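You operate a simulated robot arm through the tools that you are given. There is no shell and no other tool. Be economical: measure what you need, move in short steps, check, and stop when the job is done.

Carry out the task below with a simulated two-armed robot. There is one attempt and no reset: what you move stays moved.

TASK
Fetch the clear cup from the wooden bench top and set it on the yellow disc there. Open the left door of the tall black cabinet, put the red wrench on the top shelf of the tall black cabinet and shut the door again. Turn the dial knob of the row 8 meter to 5. Shut the tools drawer. Fetch the green brush from the upper left shelf of the right test stand and set it on top of the fine filter there. Any order will do. Set down upright: clear cup, green brush.

The check looks at the end state, three seconds after you hand in, the way a careful person would. Anything else that was tipped, shoved, dropped, spilled or broken makes it a failure.

THE ROBOT
Two 7-joint arms with two-finger parallel grippers on one trunk, on a base that drives. Base frame: it is fixed to the floor where the robot stands at the start and does not move with it; the origin is under the middle of the robot, x ahead of it, y to its left, z up. Lengths are in mm, angles in degrees, forces in N, time in s.
The left shoulder is at the start at [30, 119, 1035], the right one opposite. With the tool pointing down near the work surface each hand reaches from about 100 to 620 mm from the robot's upright axis, wherever it stands, measured 20 degrees to its own side. Places, roughly: clear cup [500, 0, 1000]; dial knob of the row 8 meter [-2100, 600, 1000]; fine filter [-4750, -3000, 750]; green brush [-4750, -3000, 750]; left door of the tall black cabinet [-4600, -1700, 900]; red wrench (20x5x7 cm) [-2000, 500, 900]; tools drawer [-2200, 200, 800]; top shelf of the tall black cabinet [-4900, -1500, 1400]; yellow disc [750, -750, 750]. Payload 3.43 kg a hand.
Tool frame (each hand has its own): the origin (TCP) lies between the finger pads and is the grasp point; the fingertips stand 30 mm ahead of it; z points along the fingers, y is the line along which they close. Largest opening 94 mm; finger width 28, thickness 10; the body of the gripper, 50 by 96 mm, starts 55 mm behind the TCP.
Orientation is that of the tool frame in the base frame, as a unit quaternion [w, x, y, z]. With the fingers straight down and closing along the base's y, the tool's x points along the base's -x, its y along +y and its z along -z.

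THE INTERFACE
- The arms move only by the tool play_rows. It takes "left_moves", "right_moves" or both (then of equal length, played together; a hand with none holds still); each is a list that holds one entry, the list of rows, each a list of 7 numbers: the turn, a rotation vector about the base's x, y, z in units of 8 degrees (1.0 is 8 degrees), then the shift along the base's x, y, z in units of 30 mm (1.0 is 30 mm), then the opening, from 0 (shut) to 1 (fully open). In form: [[[ax, ay, az, tx, ty, tz, fingers], ...]]. A call has 1 to 10 rows; each row shifts and turns the commanded pose from where the row before left it. A call with a number of a shift or a turn outside -1 to 1 is refused whole. A row lasts 0.2 s, in which the tool goes at most 50 mm and 8.6 degrees; a call with a longer step from one row to the next is refused whole, and so is a gripper value outside its range. A pose out of reach is approached as far as the arm can. The call stops where the force on the tool passes 40 N (or 10 N more than at its start, if that is more) or the arm is blocked; 0.2 s more then pass. Each finger travels about 72 mm/s and halts on what it meets, pressing with about 28 N; the grip force reading is that of the motor and also rises with nothing between the fingers. The clock runs only during rows and for 0.2 s after the last one: add rows that do not move to give the fingers time. The reply holds the time, the measured pose of the TCP, the force on the tool along the base axes, the opening and the grip force, in the units named above and with some noise, with the torque about the TCP (base axes, N m) and any sound that the robot's microphone picked up, and new pictures: "views" is both (left out), scene, wrist or none (wrist: the cameras of the hands that moved).
- Cameras (640 x 400 px; columns grow to the right, rows downward): "scene" is now at [35, -33.1, 1735.3]; the picture's right is [-0.47, -0.89, 0.00], its down [-0.73, 0.38, -0.57] and it looks along [0.51, -0.27, -0.82] (base axes); focal length 260 px, centre (320, 200). "left" rides on the left gripper at [76, -14, -102] in its tool frame; the picture's right is [0.18, 0.98, 0.00], its down [-0.75, 0.14, -0.64] and it looks along [-0.63, 0.12, 0.77] (tool axes); focal length 243 px, centre (320, 200). "right" rides on the right gripper at [76, 14, -102] in its tool frame; the picture's right is [-0.18, 0.98, 0.00], its down [-0.75, -0.14, -0.64] and it looks along [-0.63, -0.12, 0.77] (tool axes); focal length 243 px, centre (320, 200). There is no depth. A picture from a camera that has moved, and an enlarged one, comes with that camera's place and axes in the base frame and with its lens.
- move_column(by): slides the trunk up (or, below 0, down) by that many mm; the arms and the scene camera ride with it, the base frame stays. It gives what a move gives, with no picture.
- roll_base(legs): drives the robot by 1 to 6 legs, each [ahead, turn to the left] in mm and degrees, along the robot's own axes; the way and the turn of a leg run together, so that a leg with both is an arc; at most 1500 mm and 180 degrees a leg. The arms and the cameras ride along, it lands a little off, and it stops where it bumps. It gives what a move gives, and a new picture of the scene camera.
- head_to(pan, tilt): turns the head with the scene camera to pan (to the left, within 143 degrees either way) and tilt (down, from -29 to 69), counted from straight ahead of the robot. It gives what a move gives, and a new picture of the scene camera.
- enlarge(camera, box): a new picture of the part [left, top, right, bottom] of that camera's present view, enlarged. It takes no simulated time.
- sign_off(): hands the job in; it is judged then, once.

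Work in short steps. Places have to be worked out from the pictures, the camera data and where the tool is seen: move nearer, look again, correct. Check each grasp and each placing, and mend what went wrong. You have 165 turns and 260 pictures in all, those below and enlarged ones among them. Open the grippers and draw the arms clear of the work before you hand the job in, unless the task says otherwise; then end with one line.

The tools are called after "Call:" as name(argument=value, ...) on one line, values as JSON. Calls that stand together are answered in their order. play_rows: Moves the arms, as the interface text tells. Its arguments: {"type":"object","properties":{"left_moves":{"type":"array","items":{"type":"array","items":{"type":"array","items":{"type":"number"}}}},"right_moves":{"type":"array","items":{"type":"array","items":{"type":"array","items":{"type":"number"}}}},"views":{"type":"string","enum":["both","scene","wrist","none"]}},"required":[]} The other tools are called the same way: move_column (by) slides the trunk up or down; roll_base (legs) drives the base; head_to (pan, tilt) turns the head that bears the scene camera; enlarge (camera, box) takes an enlarged picture of a part of a camera's view; sign_off () hands the job in.

At the start:

```text
time: 0.0
left_eef_pos: [485.8, -47.3, 1087.1]
left_ee_rot: [0.001, -0.002, 1.0, 0.0]
left_contact_force: [0.2, -0.5, 0.2]
left_torque: [0.0, -0.01, 0.02]
left_finger_gap: 94.0
left_finger_force: 0.1
right_eef_pos: [310.0, -355.0, 1189.1]
right_ee_rot: [0.001, -0.003, 1.0, 0.0]
right_contact_force: [0.4, 0.8, -0.5]
right_torque: [-0.02, 0.0, -0.02]
right_finger_gap: 93.9
right_finger_force: 0.1
trunk travel left (down, up): [-300.0, 110.0]
robot x, y, heading: [0.1, -0.5, 0.0]
head pan, tilt: [-27.7, 55.0]
```

scene: 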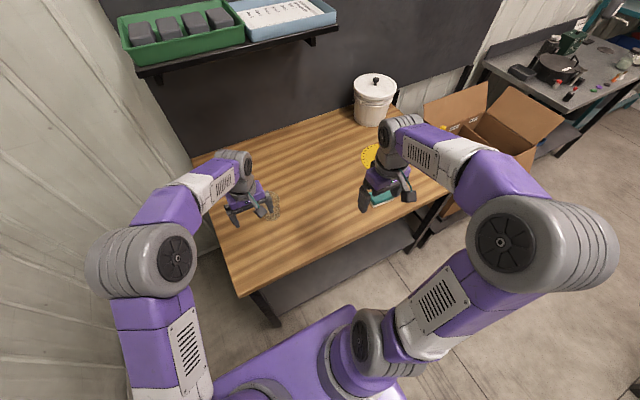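
right: 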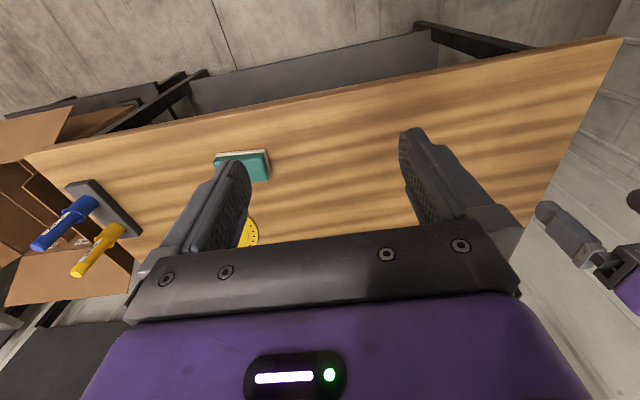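
left: 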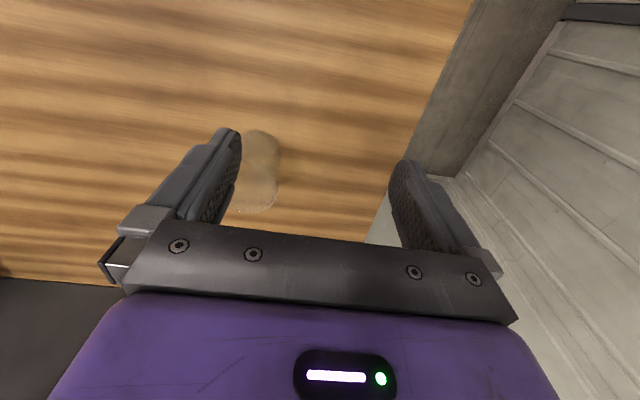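

The cup shows faintly beside the left hand. I enlarge both views to locate it and the disc.

Call:
enlarge(camera="scene", box=[190, 60, 450, 300])

Call:
enlarge(camera="left", box=[160, 80, 480, 280])

```text
1.67 times, centred on (320, 180) of scene
camera zoom: at [35.0, -33.1, 1735.3], right [-0.47, -0.89, 0.0], down [-0.73, 0.38, -0.57], along [0.51, -0.27, -0.82], focal length 433 px, centre (320, 233)
```

zoom: 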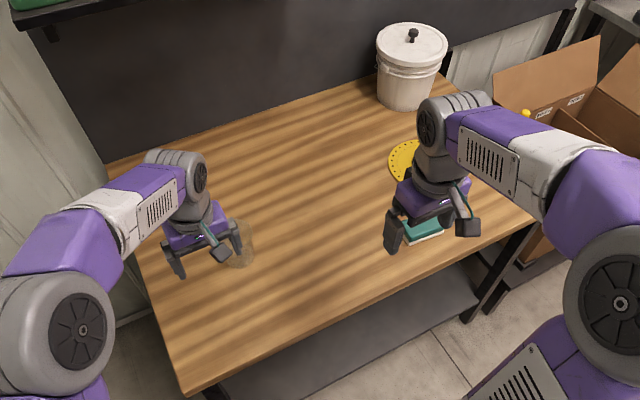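

```text
2.00 times, centred on (320, 180) of left
camera zoom: at [410.5, -60.8, 1190.0], right [-0.19, 0.98, 0.0], down [0.75, 0.14, 0.64], along [0.63, 0.12, -0.77], focal length 485 px, centre (320, 240)
```

zoom: 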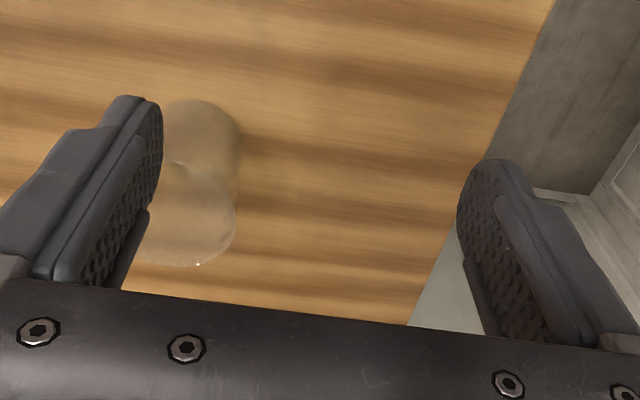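

The cup is upright but its depth is unclear. I raise the left hand and shift it to triangulate.

Call:
play_rows(left_moves=[[[0, 0, 0, -0.5, 0, 1, 1], [0, 0, 0, -0.5, 0, 1, 1], [0, 0, 0, -0.5, -0.5, 1, 1], [0, 0, 0, -0.5, -1, 1, 1], [0, 0, 0, 0, -1, 0, 1], [0, 0, 0, 0, 0, 0, 1]]], views="both")

```text
time: 1.4
left_eef_pos: [424.7, -119.8, 1205.8]
left_ee_rot: [-0.001, -0.002, 1.0, 0.0]
left_contact_force: [0.5, 0.0, -0.3]
left_torque: [-0.02, 0.0, -0.01]
left_finger_gap: 94.1
left_finger_force: 0.1
right_eef_pos: [310.0, -354.7, 1189.7]
right_ee_rot: [0.002, -0.003, 1.0, 0.0]
right_contact_force: [0.1, -0.3, -0.5]
right_torque: [-0.03, -0.03, 0.03]
right_finger_gap: 94.1
right_finger_force: 0.0
trunk travel left (down, up): [-300.0, 110.0]
robot x, y, heading: [1.6, -1.4, 0.0]
head pan, tilt: [-27.7, 55.0]
camera scene: at [34.4, -32.1, 1735.4], right [-0.47, -0.89, 0.0], down [-0.72, 0.38, -0.57], along [0.51, -0.27, -0.82], focal length 260 px, centre (320, 200)
camera left: at [349.0, -134.7, 1308.9], right [-0.19, 0.98, 0.0], down [0.75, 0.14, 0.64], along [0.63, 0.12, -0.77], focal length 243 px, centre (320, 200)
```

scene: 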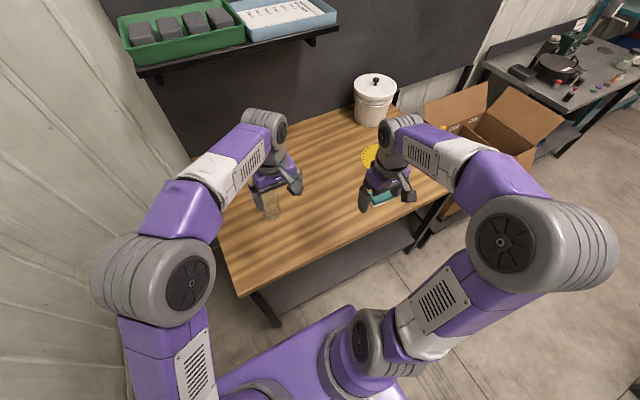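
left: 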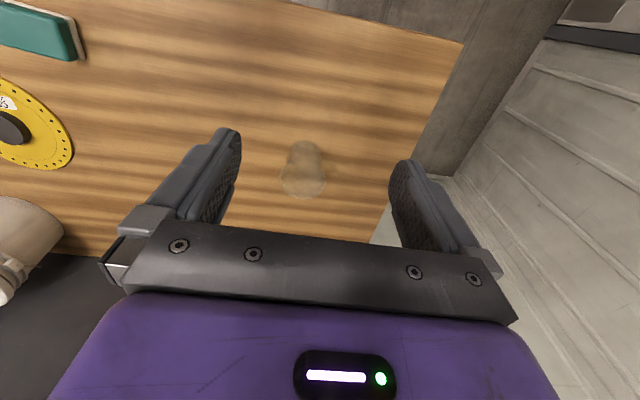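

Cup axis seems about x 630, y −117, rim near z 905. I zoom in for its width, and on the disc.

Call:
enlarge(camera="left", box=[240, 110, 400, 210])

Call:
enlarge(camera="left", box=[0, 50, 160, 150])

```text
4.00 times, centred on (320, 160) of left
camera zoom: at [349.0, -134.7, 1308.9], right [-0.19, 0.98, 0.0], down [0.75, 0.14, 0.64], along [0.63, 0.12, -0.77], focal length 970 px, centre (320, 360)
```

zoom: 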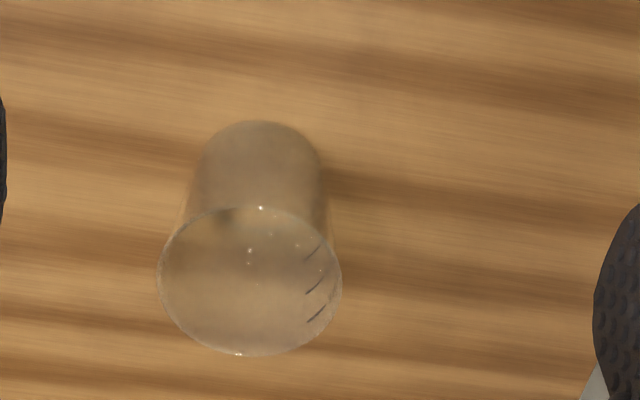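

```text
4.00 times, centred on (80, 100) of left
camera zoom: at [349.0, -134.7, 1308.9], right [-0.19, 0.98, 0.0], down [0.75, 0.14, 0.64], along [0.63, 0.12, -0.77], focal length 970 px, centre (1280, 600)
```

zoom: 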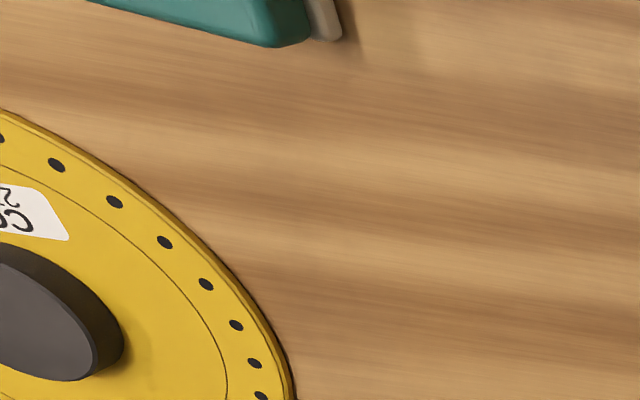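

The rim is ~90 mm wide, nearly the full opening, so I plan a tilted side grasp. First I tilt the left hand forward by 40° and go lower, further back, for a side view.

Call:
play_rows(left_moves=[[[0, -1, 0, -0.5, 0, 0, 1], [0, -1, 0, -0.5, 0, -0.5, 1], [0, -1, 0, 0, 0, -1, 1], [0, -1, 0, 0, 0, -1, 1], [0, -1, 0, 0, 0, -1, 1], [0, 0, 0, 0, 0, -1, 1], [0, 0, 0, 0, 0, 0, 1]]], views="both")

```text
time: 3.0
left_eef_pos: [396.7, -122.8, 1072.3]
left_ee_rot: [0.342, -0.002, 0.94, -0.001]
left_contact_force: [0.5, 0.4, 0.3]
left_torque: [-0.05, 0.0, -0.03]
left_finger_gap: 94.1
left_finger_force: 0.0
right_eef_pos: [309.7, -353.2, 1189.6]
right_ee_rot: [0.0, -0.002, 1.0, 0.0]
right_contact_force: [-0.3, 0.4, -0.2]
right_torque: [0.03, -0.01, -0.01]
right_finger_gap: 94.2
right_finger_force: 0.2
trunk travel left (down, up): [-300.0, 110.0]
robot x, y, heading: [2.2, -1.1, -0.1]
head pan, tilt: [-27.7, 55.0]
camera scene: at [34.7, -32.5, 1735.4], right [-0.47, -0.89, 0.0], down [-0.72, 0.38, -0.57], along [0.51, -0.27, -0.82], focal length 260 px, centre (320, 200)
camera left: at [272.9, -135.6, 1101.7], right [-0.14, 0.98, -0.12], down [0.16, 0.15, 0.98], along [0.98, 0.12, -0.18], focal length 243 px, centre (320, 200)
```

scene: 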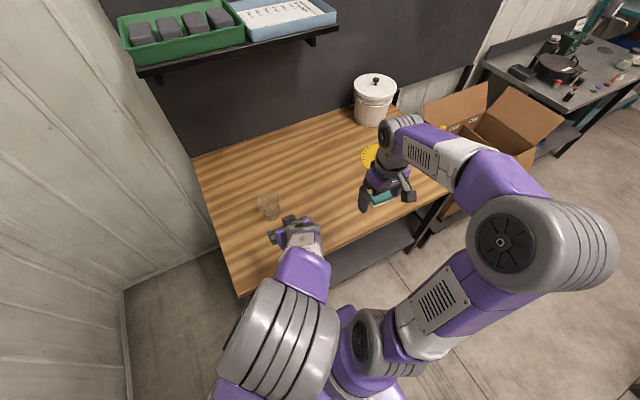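
left: 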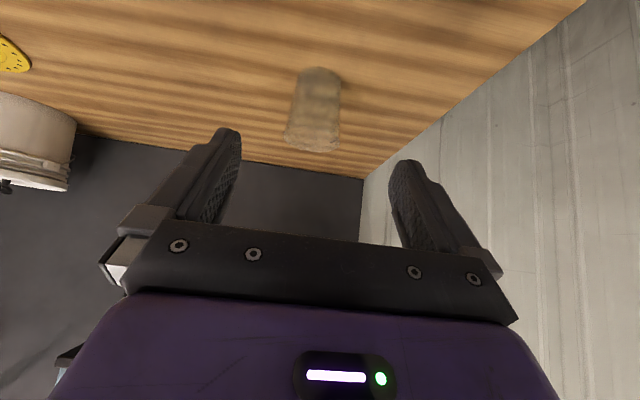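

Call:
enlarge(camera="left", box=[240, 50, 400, 150])

Call:
enlarge(camera="scene", box=[210, 160, 370, 260])

```text
4.00 times, centred on (320, 100) of left
camera zoom: at [272.9, -135.6, 1101.7], right [-0.14, 0.98, -0.12], down [0.16, 0.15, 0.98], along [0.98, 0.12, -0.18], focal length 970 px, centre (320, 600)
```

zoom: 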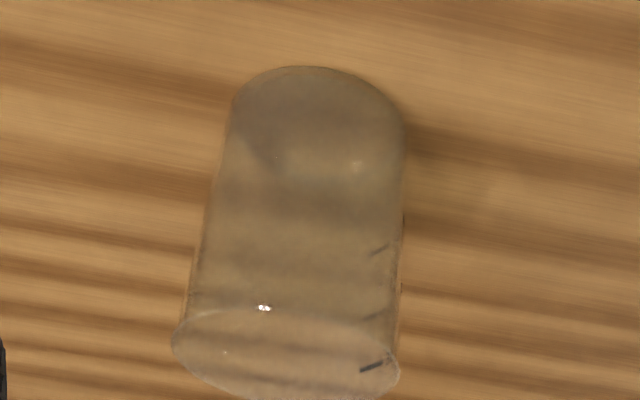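

```text
4.00 times, centred on (290, 210) of scene
camera zoom: at [34.7, -32.5, 1735.4], right [-0.47, -0.89, 0.0], down [-0.72, 0.38, -0.57], along [0.51, -0.27, -0.82], focal length 1039 px, centre (440, 160)
```

zoom: 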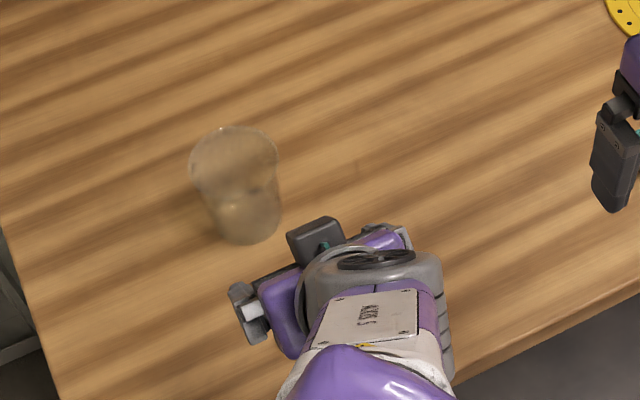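

Triangulated: cup axis ≈ (620, −119), rim z≈949 (Ø≈85), table z≈836. I tilt to 56° and lower in front of the cup.

Call:
play_rows(left_moves=[[[0, -1, 0, 0.5, 0.1, -0.9, 1], [0, -1, 0, 0.5, 0, -1, 1], [0, 0, 0, 0.5, 0, -1, 1], [0, 0, 0, 0.5, 0, -1, 1], [0, 0, 0, 0.5, 0, -1, 1], [0, 0, 0, 0, 0, -0.9, 1], [0, 0, 0, 0, 0, 0, 1]]], views="both")

```text
time: 3.6
left_eef_pos: [465.2, -67.4, 1032.1]
left_ee_rot: [0.434, -0.116, 0.893, -0.028]
left_contact_force: [-0.2, 0.3, 1.9]
left_torque: [0.01, 0.03, 0.01]
left_finger_gap: 94.0
left_finger_force: 0.0
right_eef_pos: [309.5, -356.5, 1181.6]
right_ee_rot: [-0.01, 0.0, 1.0, 0.005]
right_contact_force: [0.4, 0.5, -0.3]
right_torque: [0.0, 0.01, 0.0]
right_finger_gap: 94.0
right_finger_force: 0.1
trunk travel left (down, up): [-300.0, 110.0]
robot x, y, heading: [-0.4, -0.6, 0.1]
head pan, tilt: [-27.7, 55.0]
stopped in row 3 (left hand): the arm was blocked; the commanded pose is now the measured one
camera scene: at [35.3, -32.4, 1735.4], right [-0.47, -0.89, 0.0], down [-0.73, 0.38, -0.57], along [0.51, -0.27, -0.82], focal length 260 px, centre (320, 200)
camera left: at [341.8, -104.0, 1039.2], right [-0.29, 0.91, -0.29], down [-0.08, 0.28, 0.96], along [0.95, 0.3, -0.01], focal length 243 px, centre (320, 200)
```

scene: 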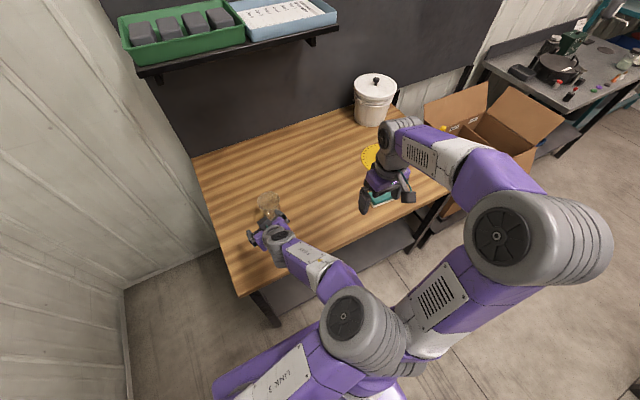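
left: 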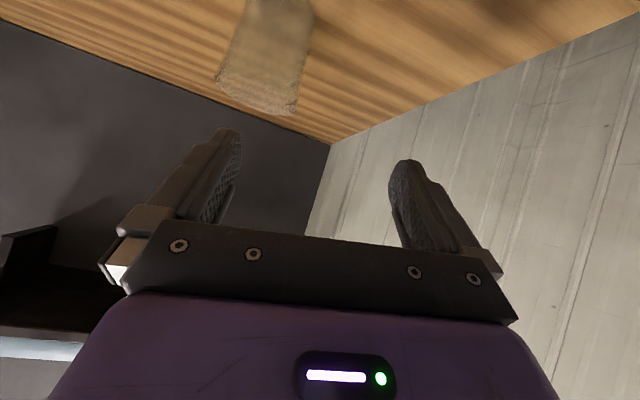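

The left elbow ran into the right arm; the cup lies on the right hand's side anyway. I withdraw the left arm to its own side with the tool straight down and will use the right hand.

Call:
play_rows(left_moves=[[[0, 0, 0, -0.5, 0.5, 0.5, 1], [0.06, 0.92, -0.25, -0.5, 1, 0.5, 1], [0.06, 0.92, -0.25, -0.4, 1, 0.5, 1], [0.06, 0.92, -0.25, -0.3, 1, 0.5, 1], [0.06, 0.92, -0.25, -0.3, 1, 0.5, 1], [0.06, 0.92, -0.25, -0.3, 1, 0.5, 1], [0.06, 0.92, -0.25, -0.3, 1, 0.5, 1], [0.06, 0.92, -0.25, 0, 1, 0.5, 1], [0, 0, 0, 0, 1, 0.5, 1], [0, 0, 0, 0, 0, 0, 1]]], views="scene")

```text
time: 5.8
left_eef_pos: [385.1, 184.7, 1165.6]
left_ee_rot: [0.0, 0.007, 1.0, 0.0]
left_contact_force: [1.0, -0.6, 0.8]
left_torque: [-0.02, 0.03, 0.01]
left_finger_gap: 93.8
left_finger_force: 0.1
right_eef_pos: [308.5, -357.7, 1181.5]
right_ee_rot: [-0.011, 0.0, 1.0, 0.005]
right_contact_force: [0.6, 0.1, 0.5]
right_torque: [0.02, -0.01, 0.01]
right_finger_gap: 93.7
right_finger_force: 0.1
trunk travel left (down, up): [-300.0, 110.0]
robot x, y, heading: [-1.4, 1.7, 0.1]
head pan, tilt: [-27.7, 55.0]
camera scene: at [35.6, -34.1, 1735.3], right [-0.47, -0.89, 0.0], down [-0.73, 0.38, -0.57], along [0.51, -0.27, -0.82], focal length 260 px, centre (320, 200)
```

scene: 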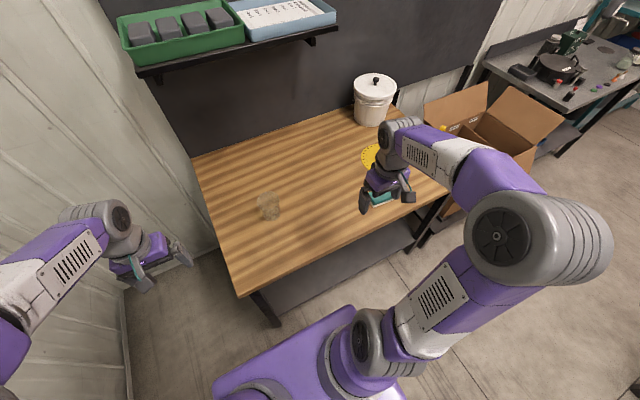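

Now the right hand: tilt about 56° forward and swing to a pose in front of the cup.

Call:
play_rows(right_moves=[[[0, -0.7, 0, 0.5, 0.8, -0.6, 1], [0, -0.7, 0, 0.5, 0.8, -0.9, 1], [0, -0.7, 0, 0.5, 0.8, -0.9, 1], [0, -0.7, 0, 0.5, 0.8, -0.9, 1], [0, -0.7, 0, 0.5, 0.8, -0.9, 1], [0, -0.7, 0, 0.5, 0.8, -0.9, 1], [0, -0.7, 0, 0.5, 0.8, -0.9, 1], [0, -0.7, 0, 0.5, 0.8, -0.9, 1], [0, -0.7, 0, 0.5, 0.8, -0.9, 1], [0, -0.7, 0, 0.5, 0.8, -0.9, 1]]], views="both")

```text
time: 8.1
left_eef_pos: [385.8, 185.7, 1165.3]
left_ee_rot: [0.001, 0.006, 1.0, -0.001]
left_contact_force: [-0.1, 0.4, -0.9]
left_torque: [-0.04, -0.03, 0.03]
left_finger_gap: 93.8
left_finger_force: 0.1
right_eef_pos: [472.6, -127.4, 949.5]
right_ee_rot: [0.459, 0.002, 0.889, 0.001]
right_contact_force: [0.0, 0.0, -0.9]
right_torque: [-0.01, 0.01, -0.01]
right_finger_gap: 93.9
right_finger_force: 0.0
right hand out of reach, approached as far as the arm can: row 10
trunk travel left (down, up): [-300.0, 110.0]
robot x, y, heading: [-1.5, 1.2, 0.1]
head pan, tilt: [-27.7, 55.0]
camera scene: at [35.2, -30.5, 1735.5], right [-0.47, -0.89, 0.0], down [-0.73, 0.38, -0.57], along [0.51, -0.27, -0.82], focal length 260 px, centre (320, 200)
camera right: at [344.5, -112.2, 946.0], right [0.11, 0.98, 0.15], down [-0.09, -0.14, 0.99], along [0.99, -0.12, 0.07], focal length 243 px, centre (320, 200)
```

scene: 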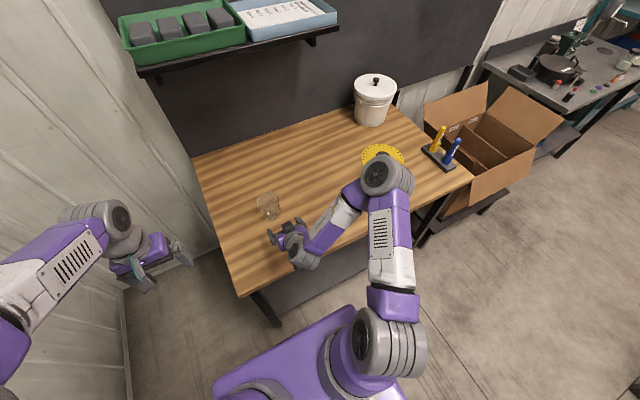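
right: 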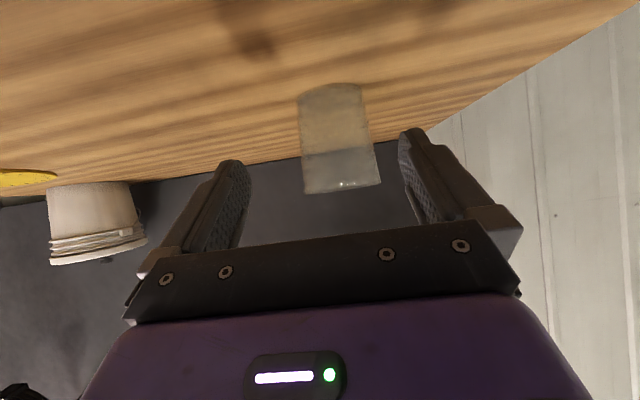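

The cup is seen in front; the arm is at reach limit from shoulder height. I lower the trunk 55 mm, bringing the right TCP to z≈895.

Call:
move_column(by=-55)

Call:
enlarge(camera="right", box=[160, 50, 480, 250])

```text
time: 9.0
left_eef_pos: [384.6, 184.9, 1110.0]
left_ee_rot: [0.001, 0.006, 1.0, 0.0]
left_contact_force: [-0.5, -0.1, 0.6]
left_torque: [0.0, 0.0, -0.02]
left_finger_gap: 94.2
left_finger_force: 0.0
right_eef_pos: [471.1, -127.9, 894.3]
right_ee_rot: [0.458, 0.003, 0.889, 0.0]
right_contact_force: [0.1, -0.8, 1.0]
right_torque: [0.0, 0.02, 0.02]
right_finger_gap: 93.9
right_finger_force: 0.1
trunk travel left (down, up): [-245.0, 165.0]
robot x, y, heading: [-0.8, 0.9, 0.1]
head pan, tilt: [-27.7, 55.0]
```

```text
2.00 times, centred on (320, 150) of right
camera zoom: at [343.9, -113.4, 890.9], right [0.11, 0.98, 0.15], down [-0.09, -0.15, 0.99], along [0.99, -0.12, 0.07], focal length 485 px, centre (320, 300)
```

zoom: 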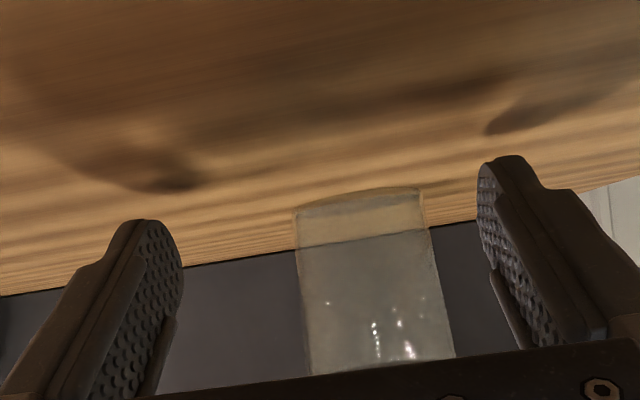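

Cup centre y≈−118, spans z≈852–948. I correct y and z by +10 and +12 mm and advance.

Call:
play_rows(right_moves=[[[0, 0, 0, 0, 0.33, 0.4, 1], [0, 0, 0, 0.7, 0, 0, 1], [0, 0, 0, 0.8, 0, 0, 1], [0, 0, 0, 0, 0, 0, 1]]], views="both")

```text
time: 10.0
left_eef_pos: [384.6, 184.2, 1110.7]
left_ee_rot: [0.001, 0.005, 1.0, -0.001]
left_contact_force: [0.3, -0.2, 0.4]
left_torque: [0.0, -0.01, 0.0]
left_finger_gap: 94.0
left_finger_force: 0.0
right_eef_pos: [516.9, -119.4, 906.2]
right_ee_rot: [0.458, 0.002, 0.889, 0.002]
right_contact_force: [-0.4, -0.4, -0.7]
right_torque: [0.01, -0.02, -0.01]
right_finger_gap: 93.9
right_finger_force: 0.1
trunk travel left (down, up): [-245.0, 165.0]
robot x, y, heading: [1.9, -0.2, 0.1]
head pan, tilt: [-27.7, 55.0]
camera scene: at [34.8, -33.3, 1680.3], right [-0.47, -0.89, 0.0], down [-0.73, 0.38, -0.57], along [0.51, -0.27, -0.82], focal length 260 px, centre (320, 200)
camera right: at [389.6, -103.9, 903.7], right [0.11, 0.98, 0.15], down [-0.09, -0.15, 0.99], along [0.99, -0.12, 0.07], focal length 243 px, centre (320, 200)
```

scene: 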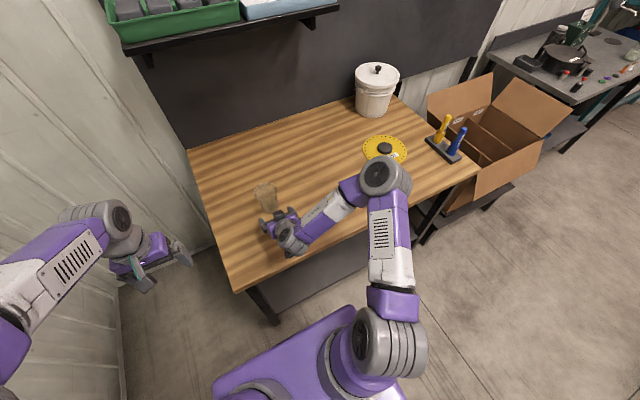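
right: 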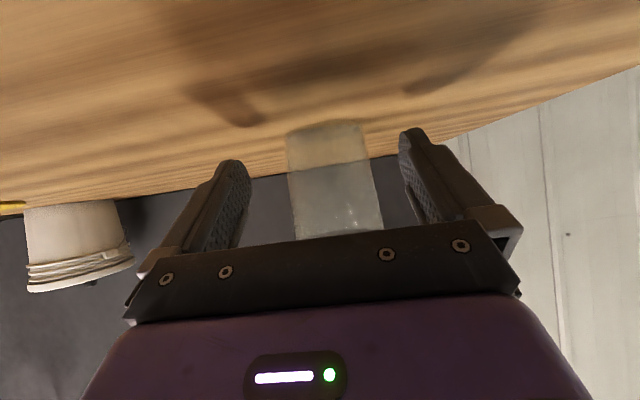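

Alignment good (cup y≈−120, TCP −119). Advance the remaining ~85 mm.

Call:
play_rows(right_moves=[[[0, 0, 0, 0.7, 0, 0, 1], [0, 0, 0, 0.7, 0, 0, 1], [0, 0, 0, 0.7, 0, 0, 1], [0, 0, 0, 0.6, 0, 0, 1], [0, 0, 0, 0, 0, 0, 1]]], views="both")

```text
time: 11.2
left_eef_pos: [384.6, 185.0, 1109.5]
left_ee_rot: [0.001, 0.006, 1.0, 0.0]
left_contact_force: [0.1, -0.1, 0.6]
left_torque: [-0.02, -0.01, -0.01]
left_finger_gap: 93.9
left_finger_force: 0.0
right_eef_pos: [597.0, -119.1, 906.4]
right_ee_rot: [0.458, 0.003, 0.889, 0.001]
right_contact_force: [-0.4, 0.9, -0.3]
right_torque: [-0.03, 0.01, 0.0]
right_finger_gap: 94.0
right_finger_force: 0.0
trunk travel left (down, up): [-245.0, 165.0]
robot x, y, heading: [-0.7, 0.3, -0.1]
head pan, tilt: [-27.7, 55.0]
camera scene: at [34.8, -33.1, 1680.3], right [-0.47, -0.89, 0.0], down [-0.73, 0.38, -0.57], along [0.51, -0.27, -0.82], focal length 260 px, centre (320, 200)
camera right: at [470.1, -103.6, 903.6], right [0.11, 0.98, 0.15], down [-0.09, -0.15, 0.99], along [0.99, -0.12, 0.07], focal length 243 px, centre (320, 200)
```

scene: 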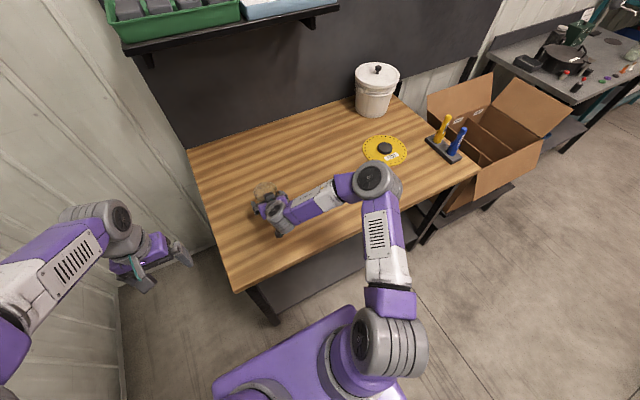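
right: 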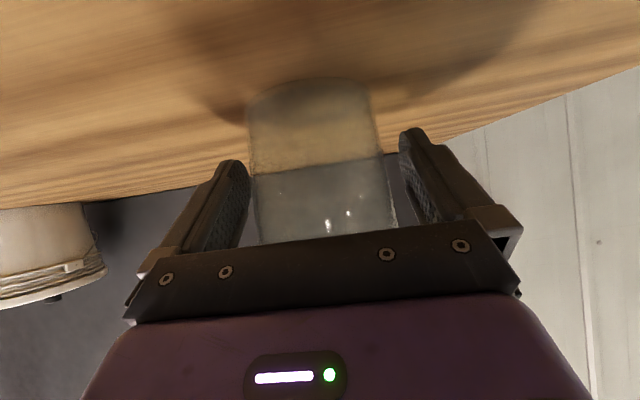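

The fingertips are past the cup's axis. I close the grip.

Call:
play_rows(right_moves=[[[0, 0, 0, 0, 0, 0, 0.85], [0, 0, 0, 0, 0, 0, 0.7], [0, 0, 0, 0, 0, 0, 0.7], [0, 0, 0, 0, 0, 0, 0.7]]], views="wrist")

```text
time: 12.2
left_eef_pos: [385.3, 184.9, 1110.1]
left_ee_rot: [0.001, 0.006, 1.0, 0.0]
left_contact_force: [0.4, -0.4, -0.4]
left_torque: [0.02, 0.03, -0.01]
left_finger_gap: 94.1
left_finger_force: 0.1
right_eef_pos: [597.0, -119.5, 905.4]
right_ee_rot: [0.458, 0.004, 0.889, 0.0]
right_contact_force: [-0.2, 0.5, 0.5]
right_torque: [-0.02, -0.03, -0.01]
right_finger_gap: 78.9
right_finger_force: 27.9
trunk travel left (down, up): [-245.0, 165.0]
robot x, y, heading: [0.6, 1.7, -0.2]
head pan, tilt: [-27.7, 55.0]
camera right: at [470.0, -103.8, 903.6], right [0.11, 0.98, 0.15], down [-0.09, -0.15, 0.99], along [0.99, -0.12, 0.07], focal length 243 px, centre (320, 200)
```

right: 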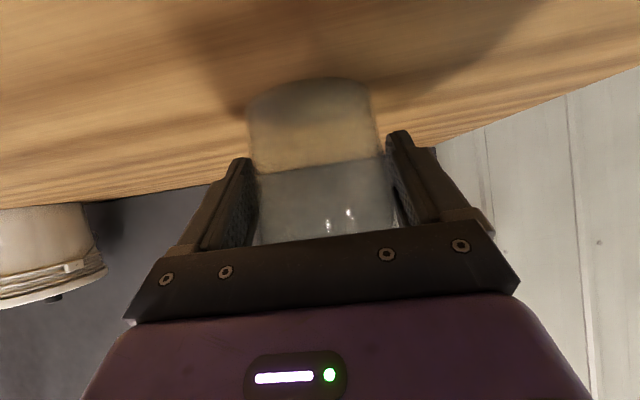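

Gripped at 79 mm. I lift it and look at the disc.

Call:
play_rows(right_moves=[[[0, 0, 0, 0, 0, 0.5, 0.7], [0, 0, 0, 0, 0, 0.7, 0.7], [0, 0, 0, -0.3, 0, 1, 0.7], [0, 0, 0, -1, 0, 1, 0.7], [0, 0, 0, -1, 0, 1, 0.7], [0, 0, 0, -1, 0, 0, 0.7], [0, 0, 0, -1, 0, 0, 0.7]]], views="both")

Call:
enlarge(camera="scene", box=[340, 90, 500, 190])

```text
time: 13.8
left_eef_pos: [385.3, 185.6, 1111.4]
left_ee_rot: [0.001, 0.006, 1.0, 0.0]
left_contact_force: [-0.5, -0.2, 0.6]
left_torque: [-0.02, -0.04, 0.01]
left_finger_gap: 94.0
left_finger_force: 0.0
right_eef_pos: [467.8, -119.4, 1032.6]
right_ee_rot: [0.458, 0.003, 0.889, 0.001]
right_contact_force: [0.2, 0.0, -0.6]
right_torque: [-0.02, 0.0, 0.0]
right_finger_gap: 78.7
right_finger_force: 27.7
trunk travel left (down, up): [-245.0, 165.0]
robot x, y, heading: [3.2, -1.3, 0.2]
head pan, tilt: [-27.7, 55.0]
camera scene: at [34.0, -33.0, 1680.4], right [-0.47, -0.89, 0.0], down [-0.72, 0.38, -0.57], along [0.51, -0.27, -0.82], focal length 260 px, centre (320, 200)
camera right: at [340.7, -103.8, 1029.3], right [0.11, 0.98, 0.15], down [-0.09, -0.14, 0.99], along [0.99, -0.12, 0.07], focal length 243 px, centre (320, 200)
```

scene: 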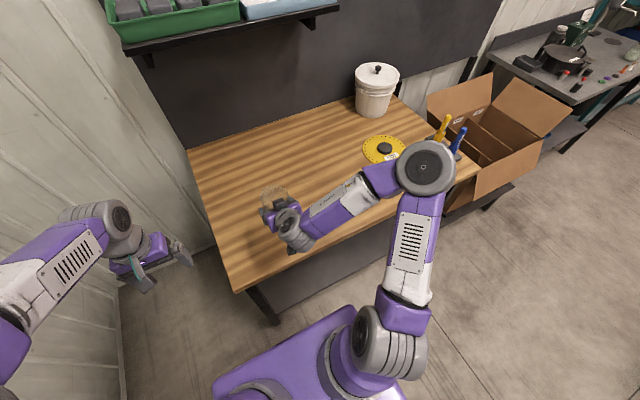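
right: 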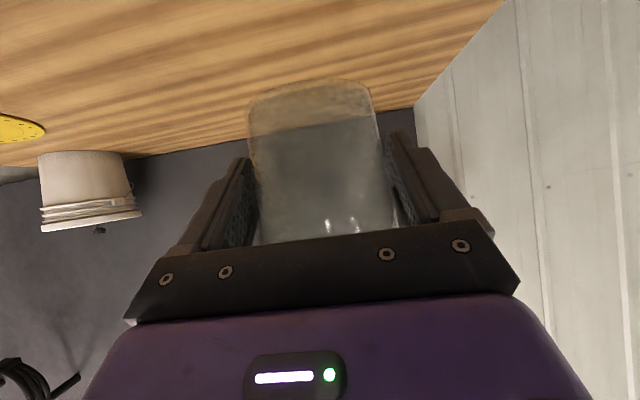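

```text
4.00 times, centred on (420, 140) of scene
camera zoom: at [34.0, -33.0, 1680.4], right [-0.47, -0.89, 0.0], down [-0.72, 0.38, -0.57], along [0.51, -0.27, -0.82], focal length 1039 px, centre (-80, 440)
```

zoom: 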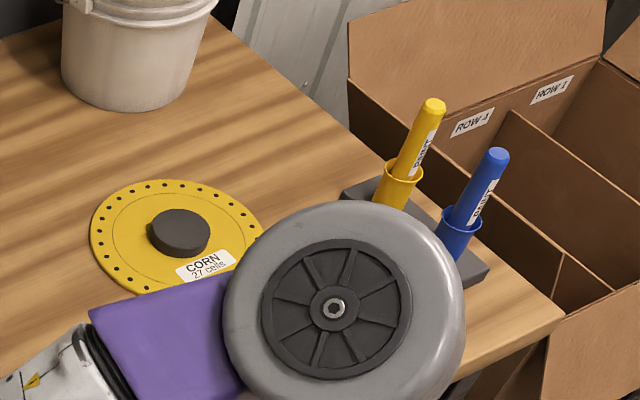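

The disc is a seed plate with a black hub, at about (657,−694). I back off, and drive sideways along the bench to face the disc.

Call:
roll_base(legs=[[-150, 0], [0, -75], [500, 0], [0, 75], [60, 0]])

```text
time: 24.8
left_eef_pos: [420.7, -282.3, 1110.1]
left_ee_rot: [0.0, -0.009, 1.0, 0.0]
left_contact_force: [0.3, -0.2, 0.1]
left_torque: [-0.01, 0.0, 0.02]
left_finger_gap: 94.1
left_finger_force: 0.0
right_eef_pos: [513.1, -582.4, 1031.4]
right_ee_rot: [0.457, -0.01, 0.889, 0.007]
right_contact_force: [0.7, -0.8, -0.5]
right_torque: [-0.02, 0.01, 0.01]
right_finger_gap: 77.8
right_finger_force: 27.9
trunk travel left (down, up): [-245.0, 165.0]
robot x, y, heading: [36.3, -478.0, 1.5]
head pan, tilt: [-27.7, 55.0]
camera scene: at [77.4, -509.1, 1680.3], right [-0.44, -0.9, 0.0], down [-0.74, 0.36, -0.57], along [0.51, -0.25, -0.82], focal length 260 px, centre (320, 200)
```

scene: 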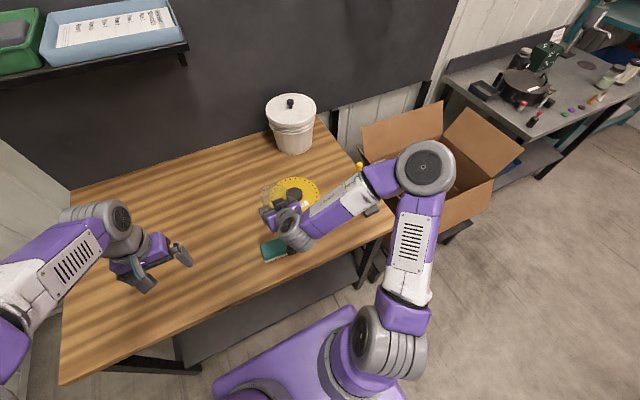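

Call:
enlarge(camera="scene", box=[230, 150, 390, 250])

Call:
enlarge(camera="right", box=[0, 0, 640, 400])

```text
4.00 times, centred on (310, 200) of scene
camera zoom: at [77.4, -509.1, 1680.3], right [-0.44, -0.9, 0.0], down [-0.74, 0.36, -0.57], along [0.51, -0.25, -0.82], focal length 1039 px, centre (360, 200)
```

zoom: 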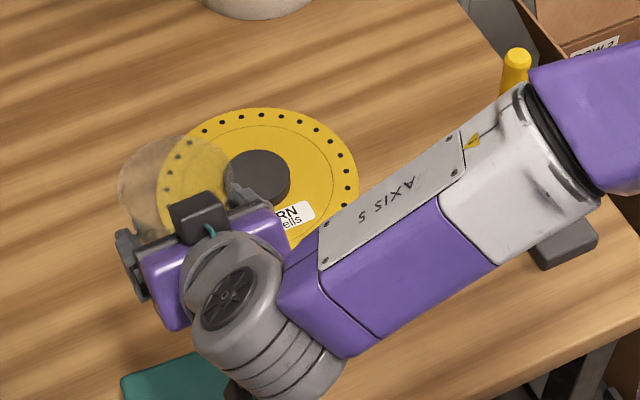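

```text
1.00 times, centred on (320, 200) of right (not enlarged: the box is as wide or as high as the picture)
camera zoom: at [385.1, -570.9, 1028.4], right [0.08, 0.98, 0.15], down [-0.08, -0.15, 0.99], along [0.99, -0.09, 0.07], focal length 243 px, centre (320, 200)
```

zoom: 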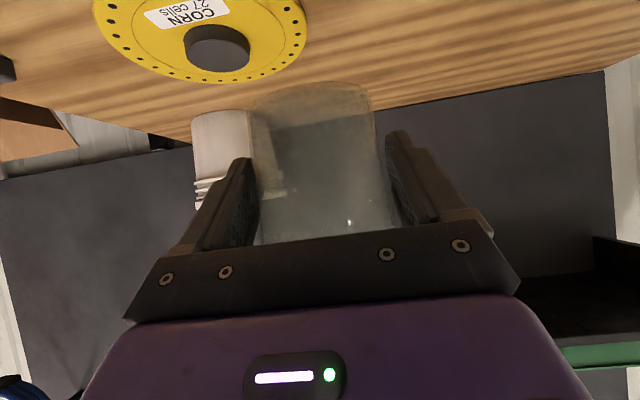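

Call:
enlarge(camera="right", box=[100, 0, 340, 150])

```text
2.67 times, centred on (220, 75) of right
camera zoom: at [385.1, -570.9, 1028.4], right [0.08, 0.98, 0.15], down [-0.08, -0.15, 0.99], along [0.99, -0.09, 0.07], focal length 647 px, centre (587, 533)
```

zoom: 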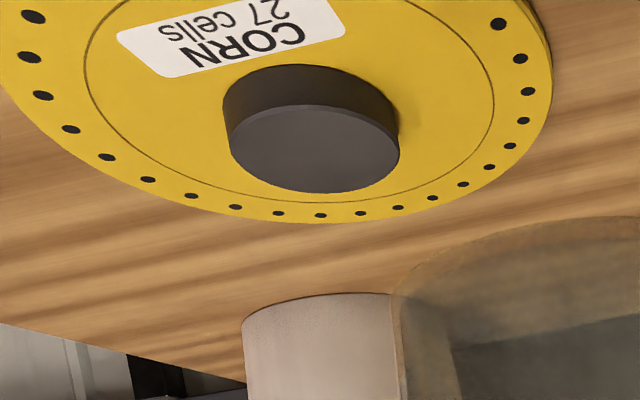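

Hub top is at ≈(641,−677,880). I move the cup above it, keeping height.

Call:
play_rows(right_moves=[[[0, 0, 0, 0.7, -0.6, 0, 0.7], [0, 0, 0, 0.8, -0.7, 0, 0.7], [0, 0, 0, 0.8, -0.7, 0, 0.7], [0, 0, 0, 0.8, -0.7, 0, 0.7], [0, 0, 0, 0.77, -0.46, 0, 0.7], [0, 0, 0, 0, 0, 0, 0.7]]], views="both")

Call:
enlarge(camera="scene", box=[230, 130, 390, 230])

Call:
enlarge(camera="right", box=[160, 0, 480, 200])

```text
time: 26.2
left_eef_pos: [418.2, -280.7, 1110.4]
left_ee_rot: [0.001, -0.009, 1.0, -0.001]
left_contact_force: [0.5, 0.2, 0.3]
left_torque: [0.0, 0.01, 0.04]
left_finger_gap: 94.1
left_finger_force: 0.1
right_eef_pos: [627.2, -676.6, 1032.8]
right_ee_rot: [0.458, -0.01, 0.889, 0.008]
right_contact_force: [-0.7, -0.4, -0.6]
right_torque: [-0.02, -0.05, -0.01]
right_finger_gap: 77.5
right_finger_force: 27.8
trunk travel left (down, up): [-245.0, 165.0]
robot x, y, heading: [40.1, -477.5, 1.7]
head pan, tilt: [-27.7, 55.0]
camera scene: at [74.9, -509.0, 1680.3], right [-0.44, -0.9, 0.0], down [-0.74, 0.36, -0.57], along [0.52, -0.25, -0.82], focal length 260 px, centre (320, 200)
camera right: at [499.5, -666.0, 1029.8], right [0.08, 0.98, 0.15], down [-0.08, -0.15, 0.99], along [0.99, -0.09, 0.07], focal length 243 px, centre (320, 200)
```

scene: 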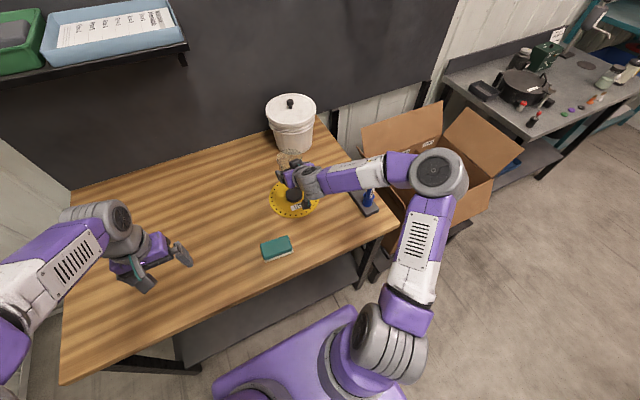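
right: 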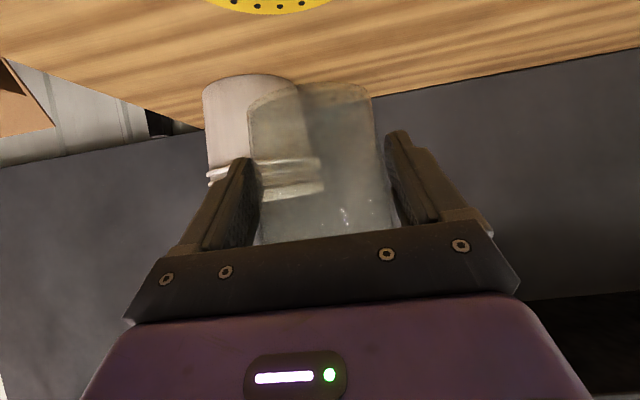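

```text
4.00 times, centred on (310, 180) of scene
camera zoom: at [74.9, -509.0, 1680.3], right [-0.44, -0.9, 0.0], down [-0.74, 0.36, -0.57], along [0.52, -0.25, -0.82], focal length 1039 px, centre (360, 280)
```

zoom: 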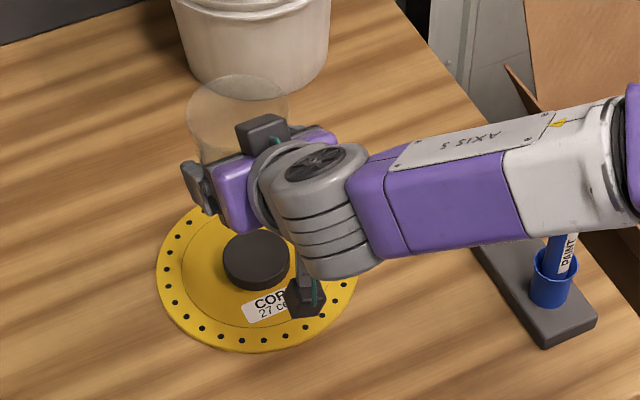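

```text
2.00 times, centred on (320, 100) of right
camera zoom: at [499.5, -666.0, 1029.8], right [0.08, 0.98, 0.15], down [-0.08, -0.15, 0.99], along [0.99, -0.09, 0.07], focal length 485 px, centre (320, 400)
```

zoom: 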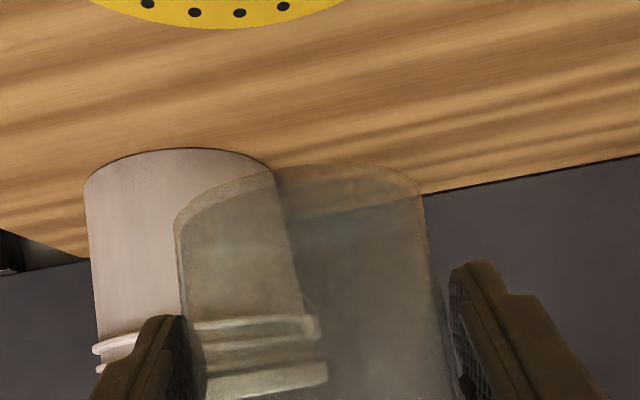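

In the scene camera the cup axis and hub centre coincide within a few mm. I descend 80 mm and look again.

Call:
play_rows(right_moves=[[[0, 0, 0, 0, 0, -0.7, 0.7], [0, 0, 0, 0, 0, -0.7, 0.7], [0, 0, 0, 0, 0, -0.6, 0.7], [0, 0, 0, 0, 0, -0.5, 0.7], [0, 0, 0, 0, 0, 0, 0.7]]], views="both")

Call:
enlarge(camera="scene", box=[230, 130, 390, 230])

Call:
enlarge(camera="right", box=[160, 0, 480, 200])

```text
time: 27.4
left_eef_pos: [417.9, -280.7, 1110.8]
left_ee_rot: [0.002, -0.009, 1.0, 0.0]
left_contact_force: [-0.6, -1.0, 0.0]
left_torque: [0.0, 0.04, 0.03]
left_finger_gap: 94.1
left_finger_force: 0.2
right_eef_pos: [625.9, -676.4, 957.2]
right_ee_rot: [0.458, -0.01, 0.889, 0.007]
right_contact_force: [-0.2, 0.4, 0.0]
right_torque: [-0.02, 0.02, -0.03]
right_finger_gap: 77.4
right_finger_force: 27.9
trunk travel left (down, up): [-245.0, 165.0]
robot x, y, heading: [39.6, -476.8, 1.7]
head pan, tilt: [-27.7, 55.0]
camera scene: at [75.2, -509.1, 1680.3], right [-0.44, -0.9, 0.0], down [-0.74, 0.36, -0.57], along [0.52, -0.25, -0.82], focal length 260 px, centre (320, 200)
camera right: at [499.7, -665.5, 954.2], right [0.08, 0.98, 0.15], down [-0.08, -0.15, 0.99], along [0.99, -0.09, 0.07], focal length 243 px, centre (320, 200)
```

scene: 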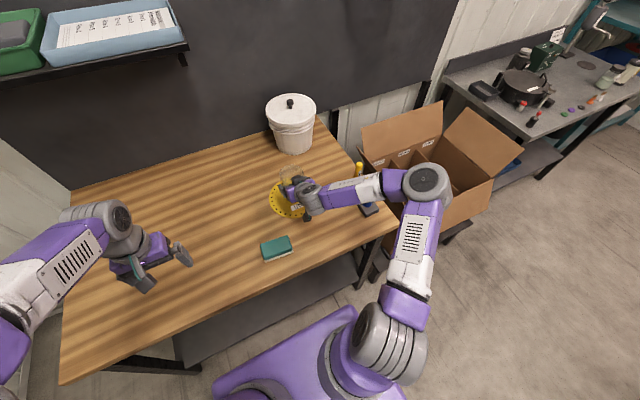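
right: 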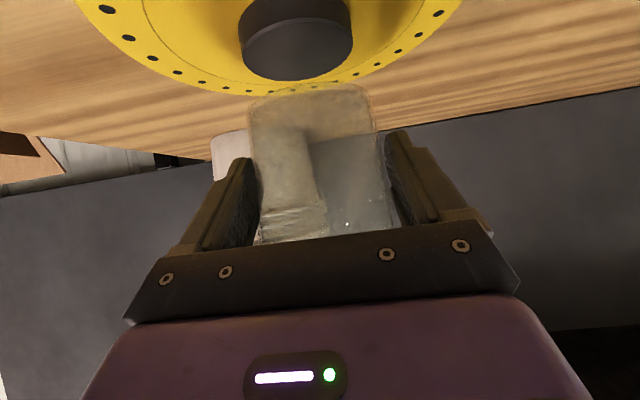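

```text
4.00 times, centred on (310, 180) of scene
camera zoom: at [75.2, -509.1, 1680.3], right [-0.44, -0.9, 0.0], down [-0.74, 0.36, -0.57], along [0.52, -0.25, -0.82], focal length 1039 px, centre (360, 280)
```

zoom: 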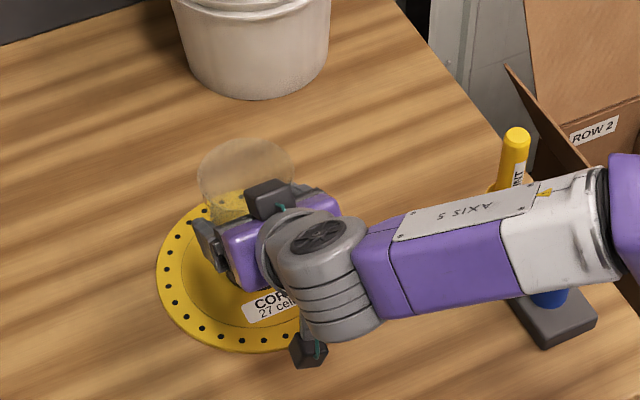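

```text
2.00 times, centred on (320, 100) of right
camera zoom: at [499.7, -665.5, 954.2], right [0.08, 0.98, 0.15], down [-0.08, -0.15, 0.99], along [0.99, -0.09, 0.07], focal length 485 px, centre (320, 400)
```

zoom: 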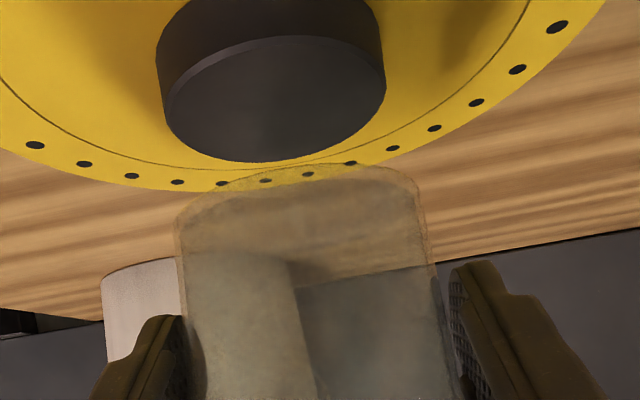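

Estimates: hub (650,−678,877), cup axis ≈(643,−676), bottom ~32 mm above the hub. I shift +6 mm in x and step down until contact shows.

Call:
play_rows(right_moves=[[[0, 0, 0, 0.2, -0.05, -0.3, 0.7], [0, 0, 0, 0, 0, -0.3, 0.7], [0, 0, 0, 0, 0, -0.2, 0.7], [0, 0, 0, 0, 0, 0, 0.7]]], views="both")

Call:
enlarge(camera="right", box=[160, 0, 480, 200])

```text
time: 28.4
left_eef_pos: [419.8, -281.0, 1110.2]
left_ee_rot: [0.0, -0.009, 1.0, 0.0]
left_contact_force: [-0.1, 0.3, 0.0]
left_torque: [-0.01, -0.02, 0.0]
left_finger_gap: 94.0
left_finger_force: 0.0
right_eef_pos: [632.4, -678.0, 932.6]
right_ee_rot: [0.459, -0.01, 0.889, 0.008]
right_contact_force: [-0.6, 0.5, -1.6]
right_torque: [0.02, -0.03, -0.03]
right_finger_gap: 77.3
right_finger_force: 27.8
trunk travel left (down, up): [-245.0, 165.0]
robot x, y, heading: [38.3, -477.6, 1.8]
head pan, tilt: [-27.7, 55.0]
camera scene: at [75.2, -509.2, 1680.3], right [-0.44, -0.9, 0.0], down [-0.74, 0.36, -0.57], along [0.52, -0.25, -0.82], focal length 260 px, centre (320, 200)
camera right: at [505.4, -667.6, 930.3], right [0.08, 0.98, 0.15], down [-0.08, -0.15, 0.99], along [0.99, -0.09, 0.07], focal length 243 px, centre (320, 200)
```

scene: 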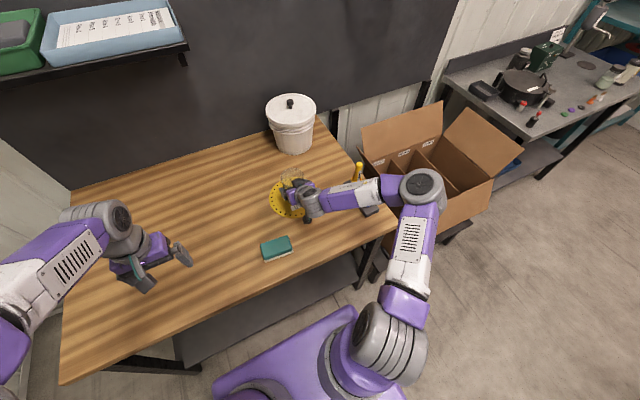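
right: 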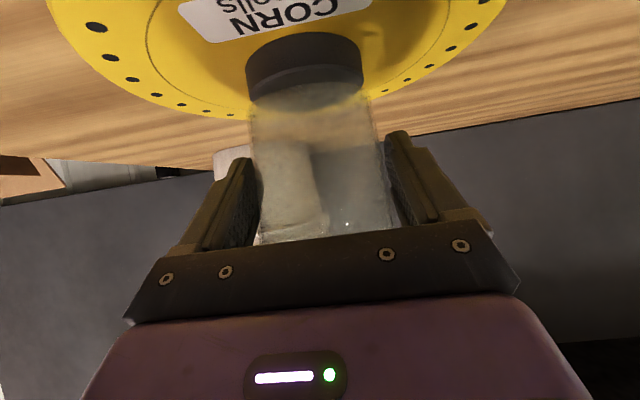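

```text
2.00 times, centred on (320, 100) of right
camera zoom: at [505.4, -667.6, 930.3], right [0.08, 0.98, 0.15], down [-0.08, -0.15, 0.99], along [0.99, -0.09, 0.07], focal length 485 px, centre (320, 400)
```

zoom: 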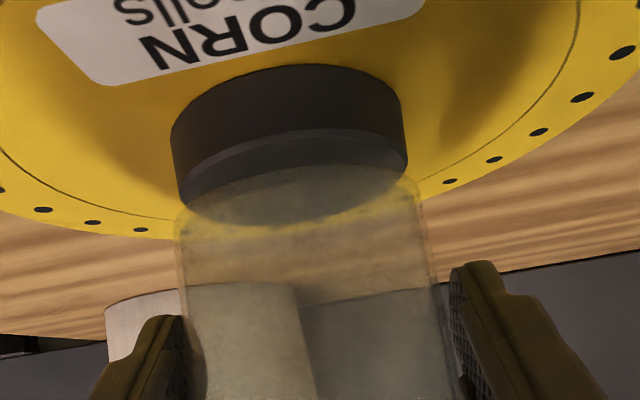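

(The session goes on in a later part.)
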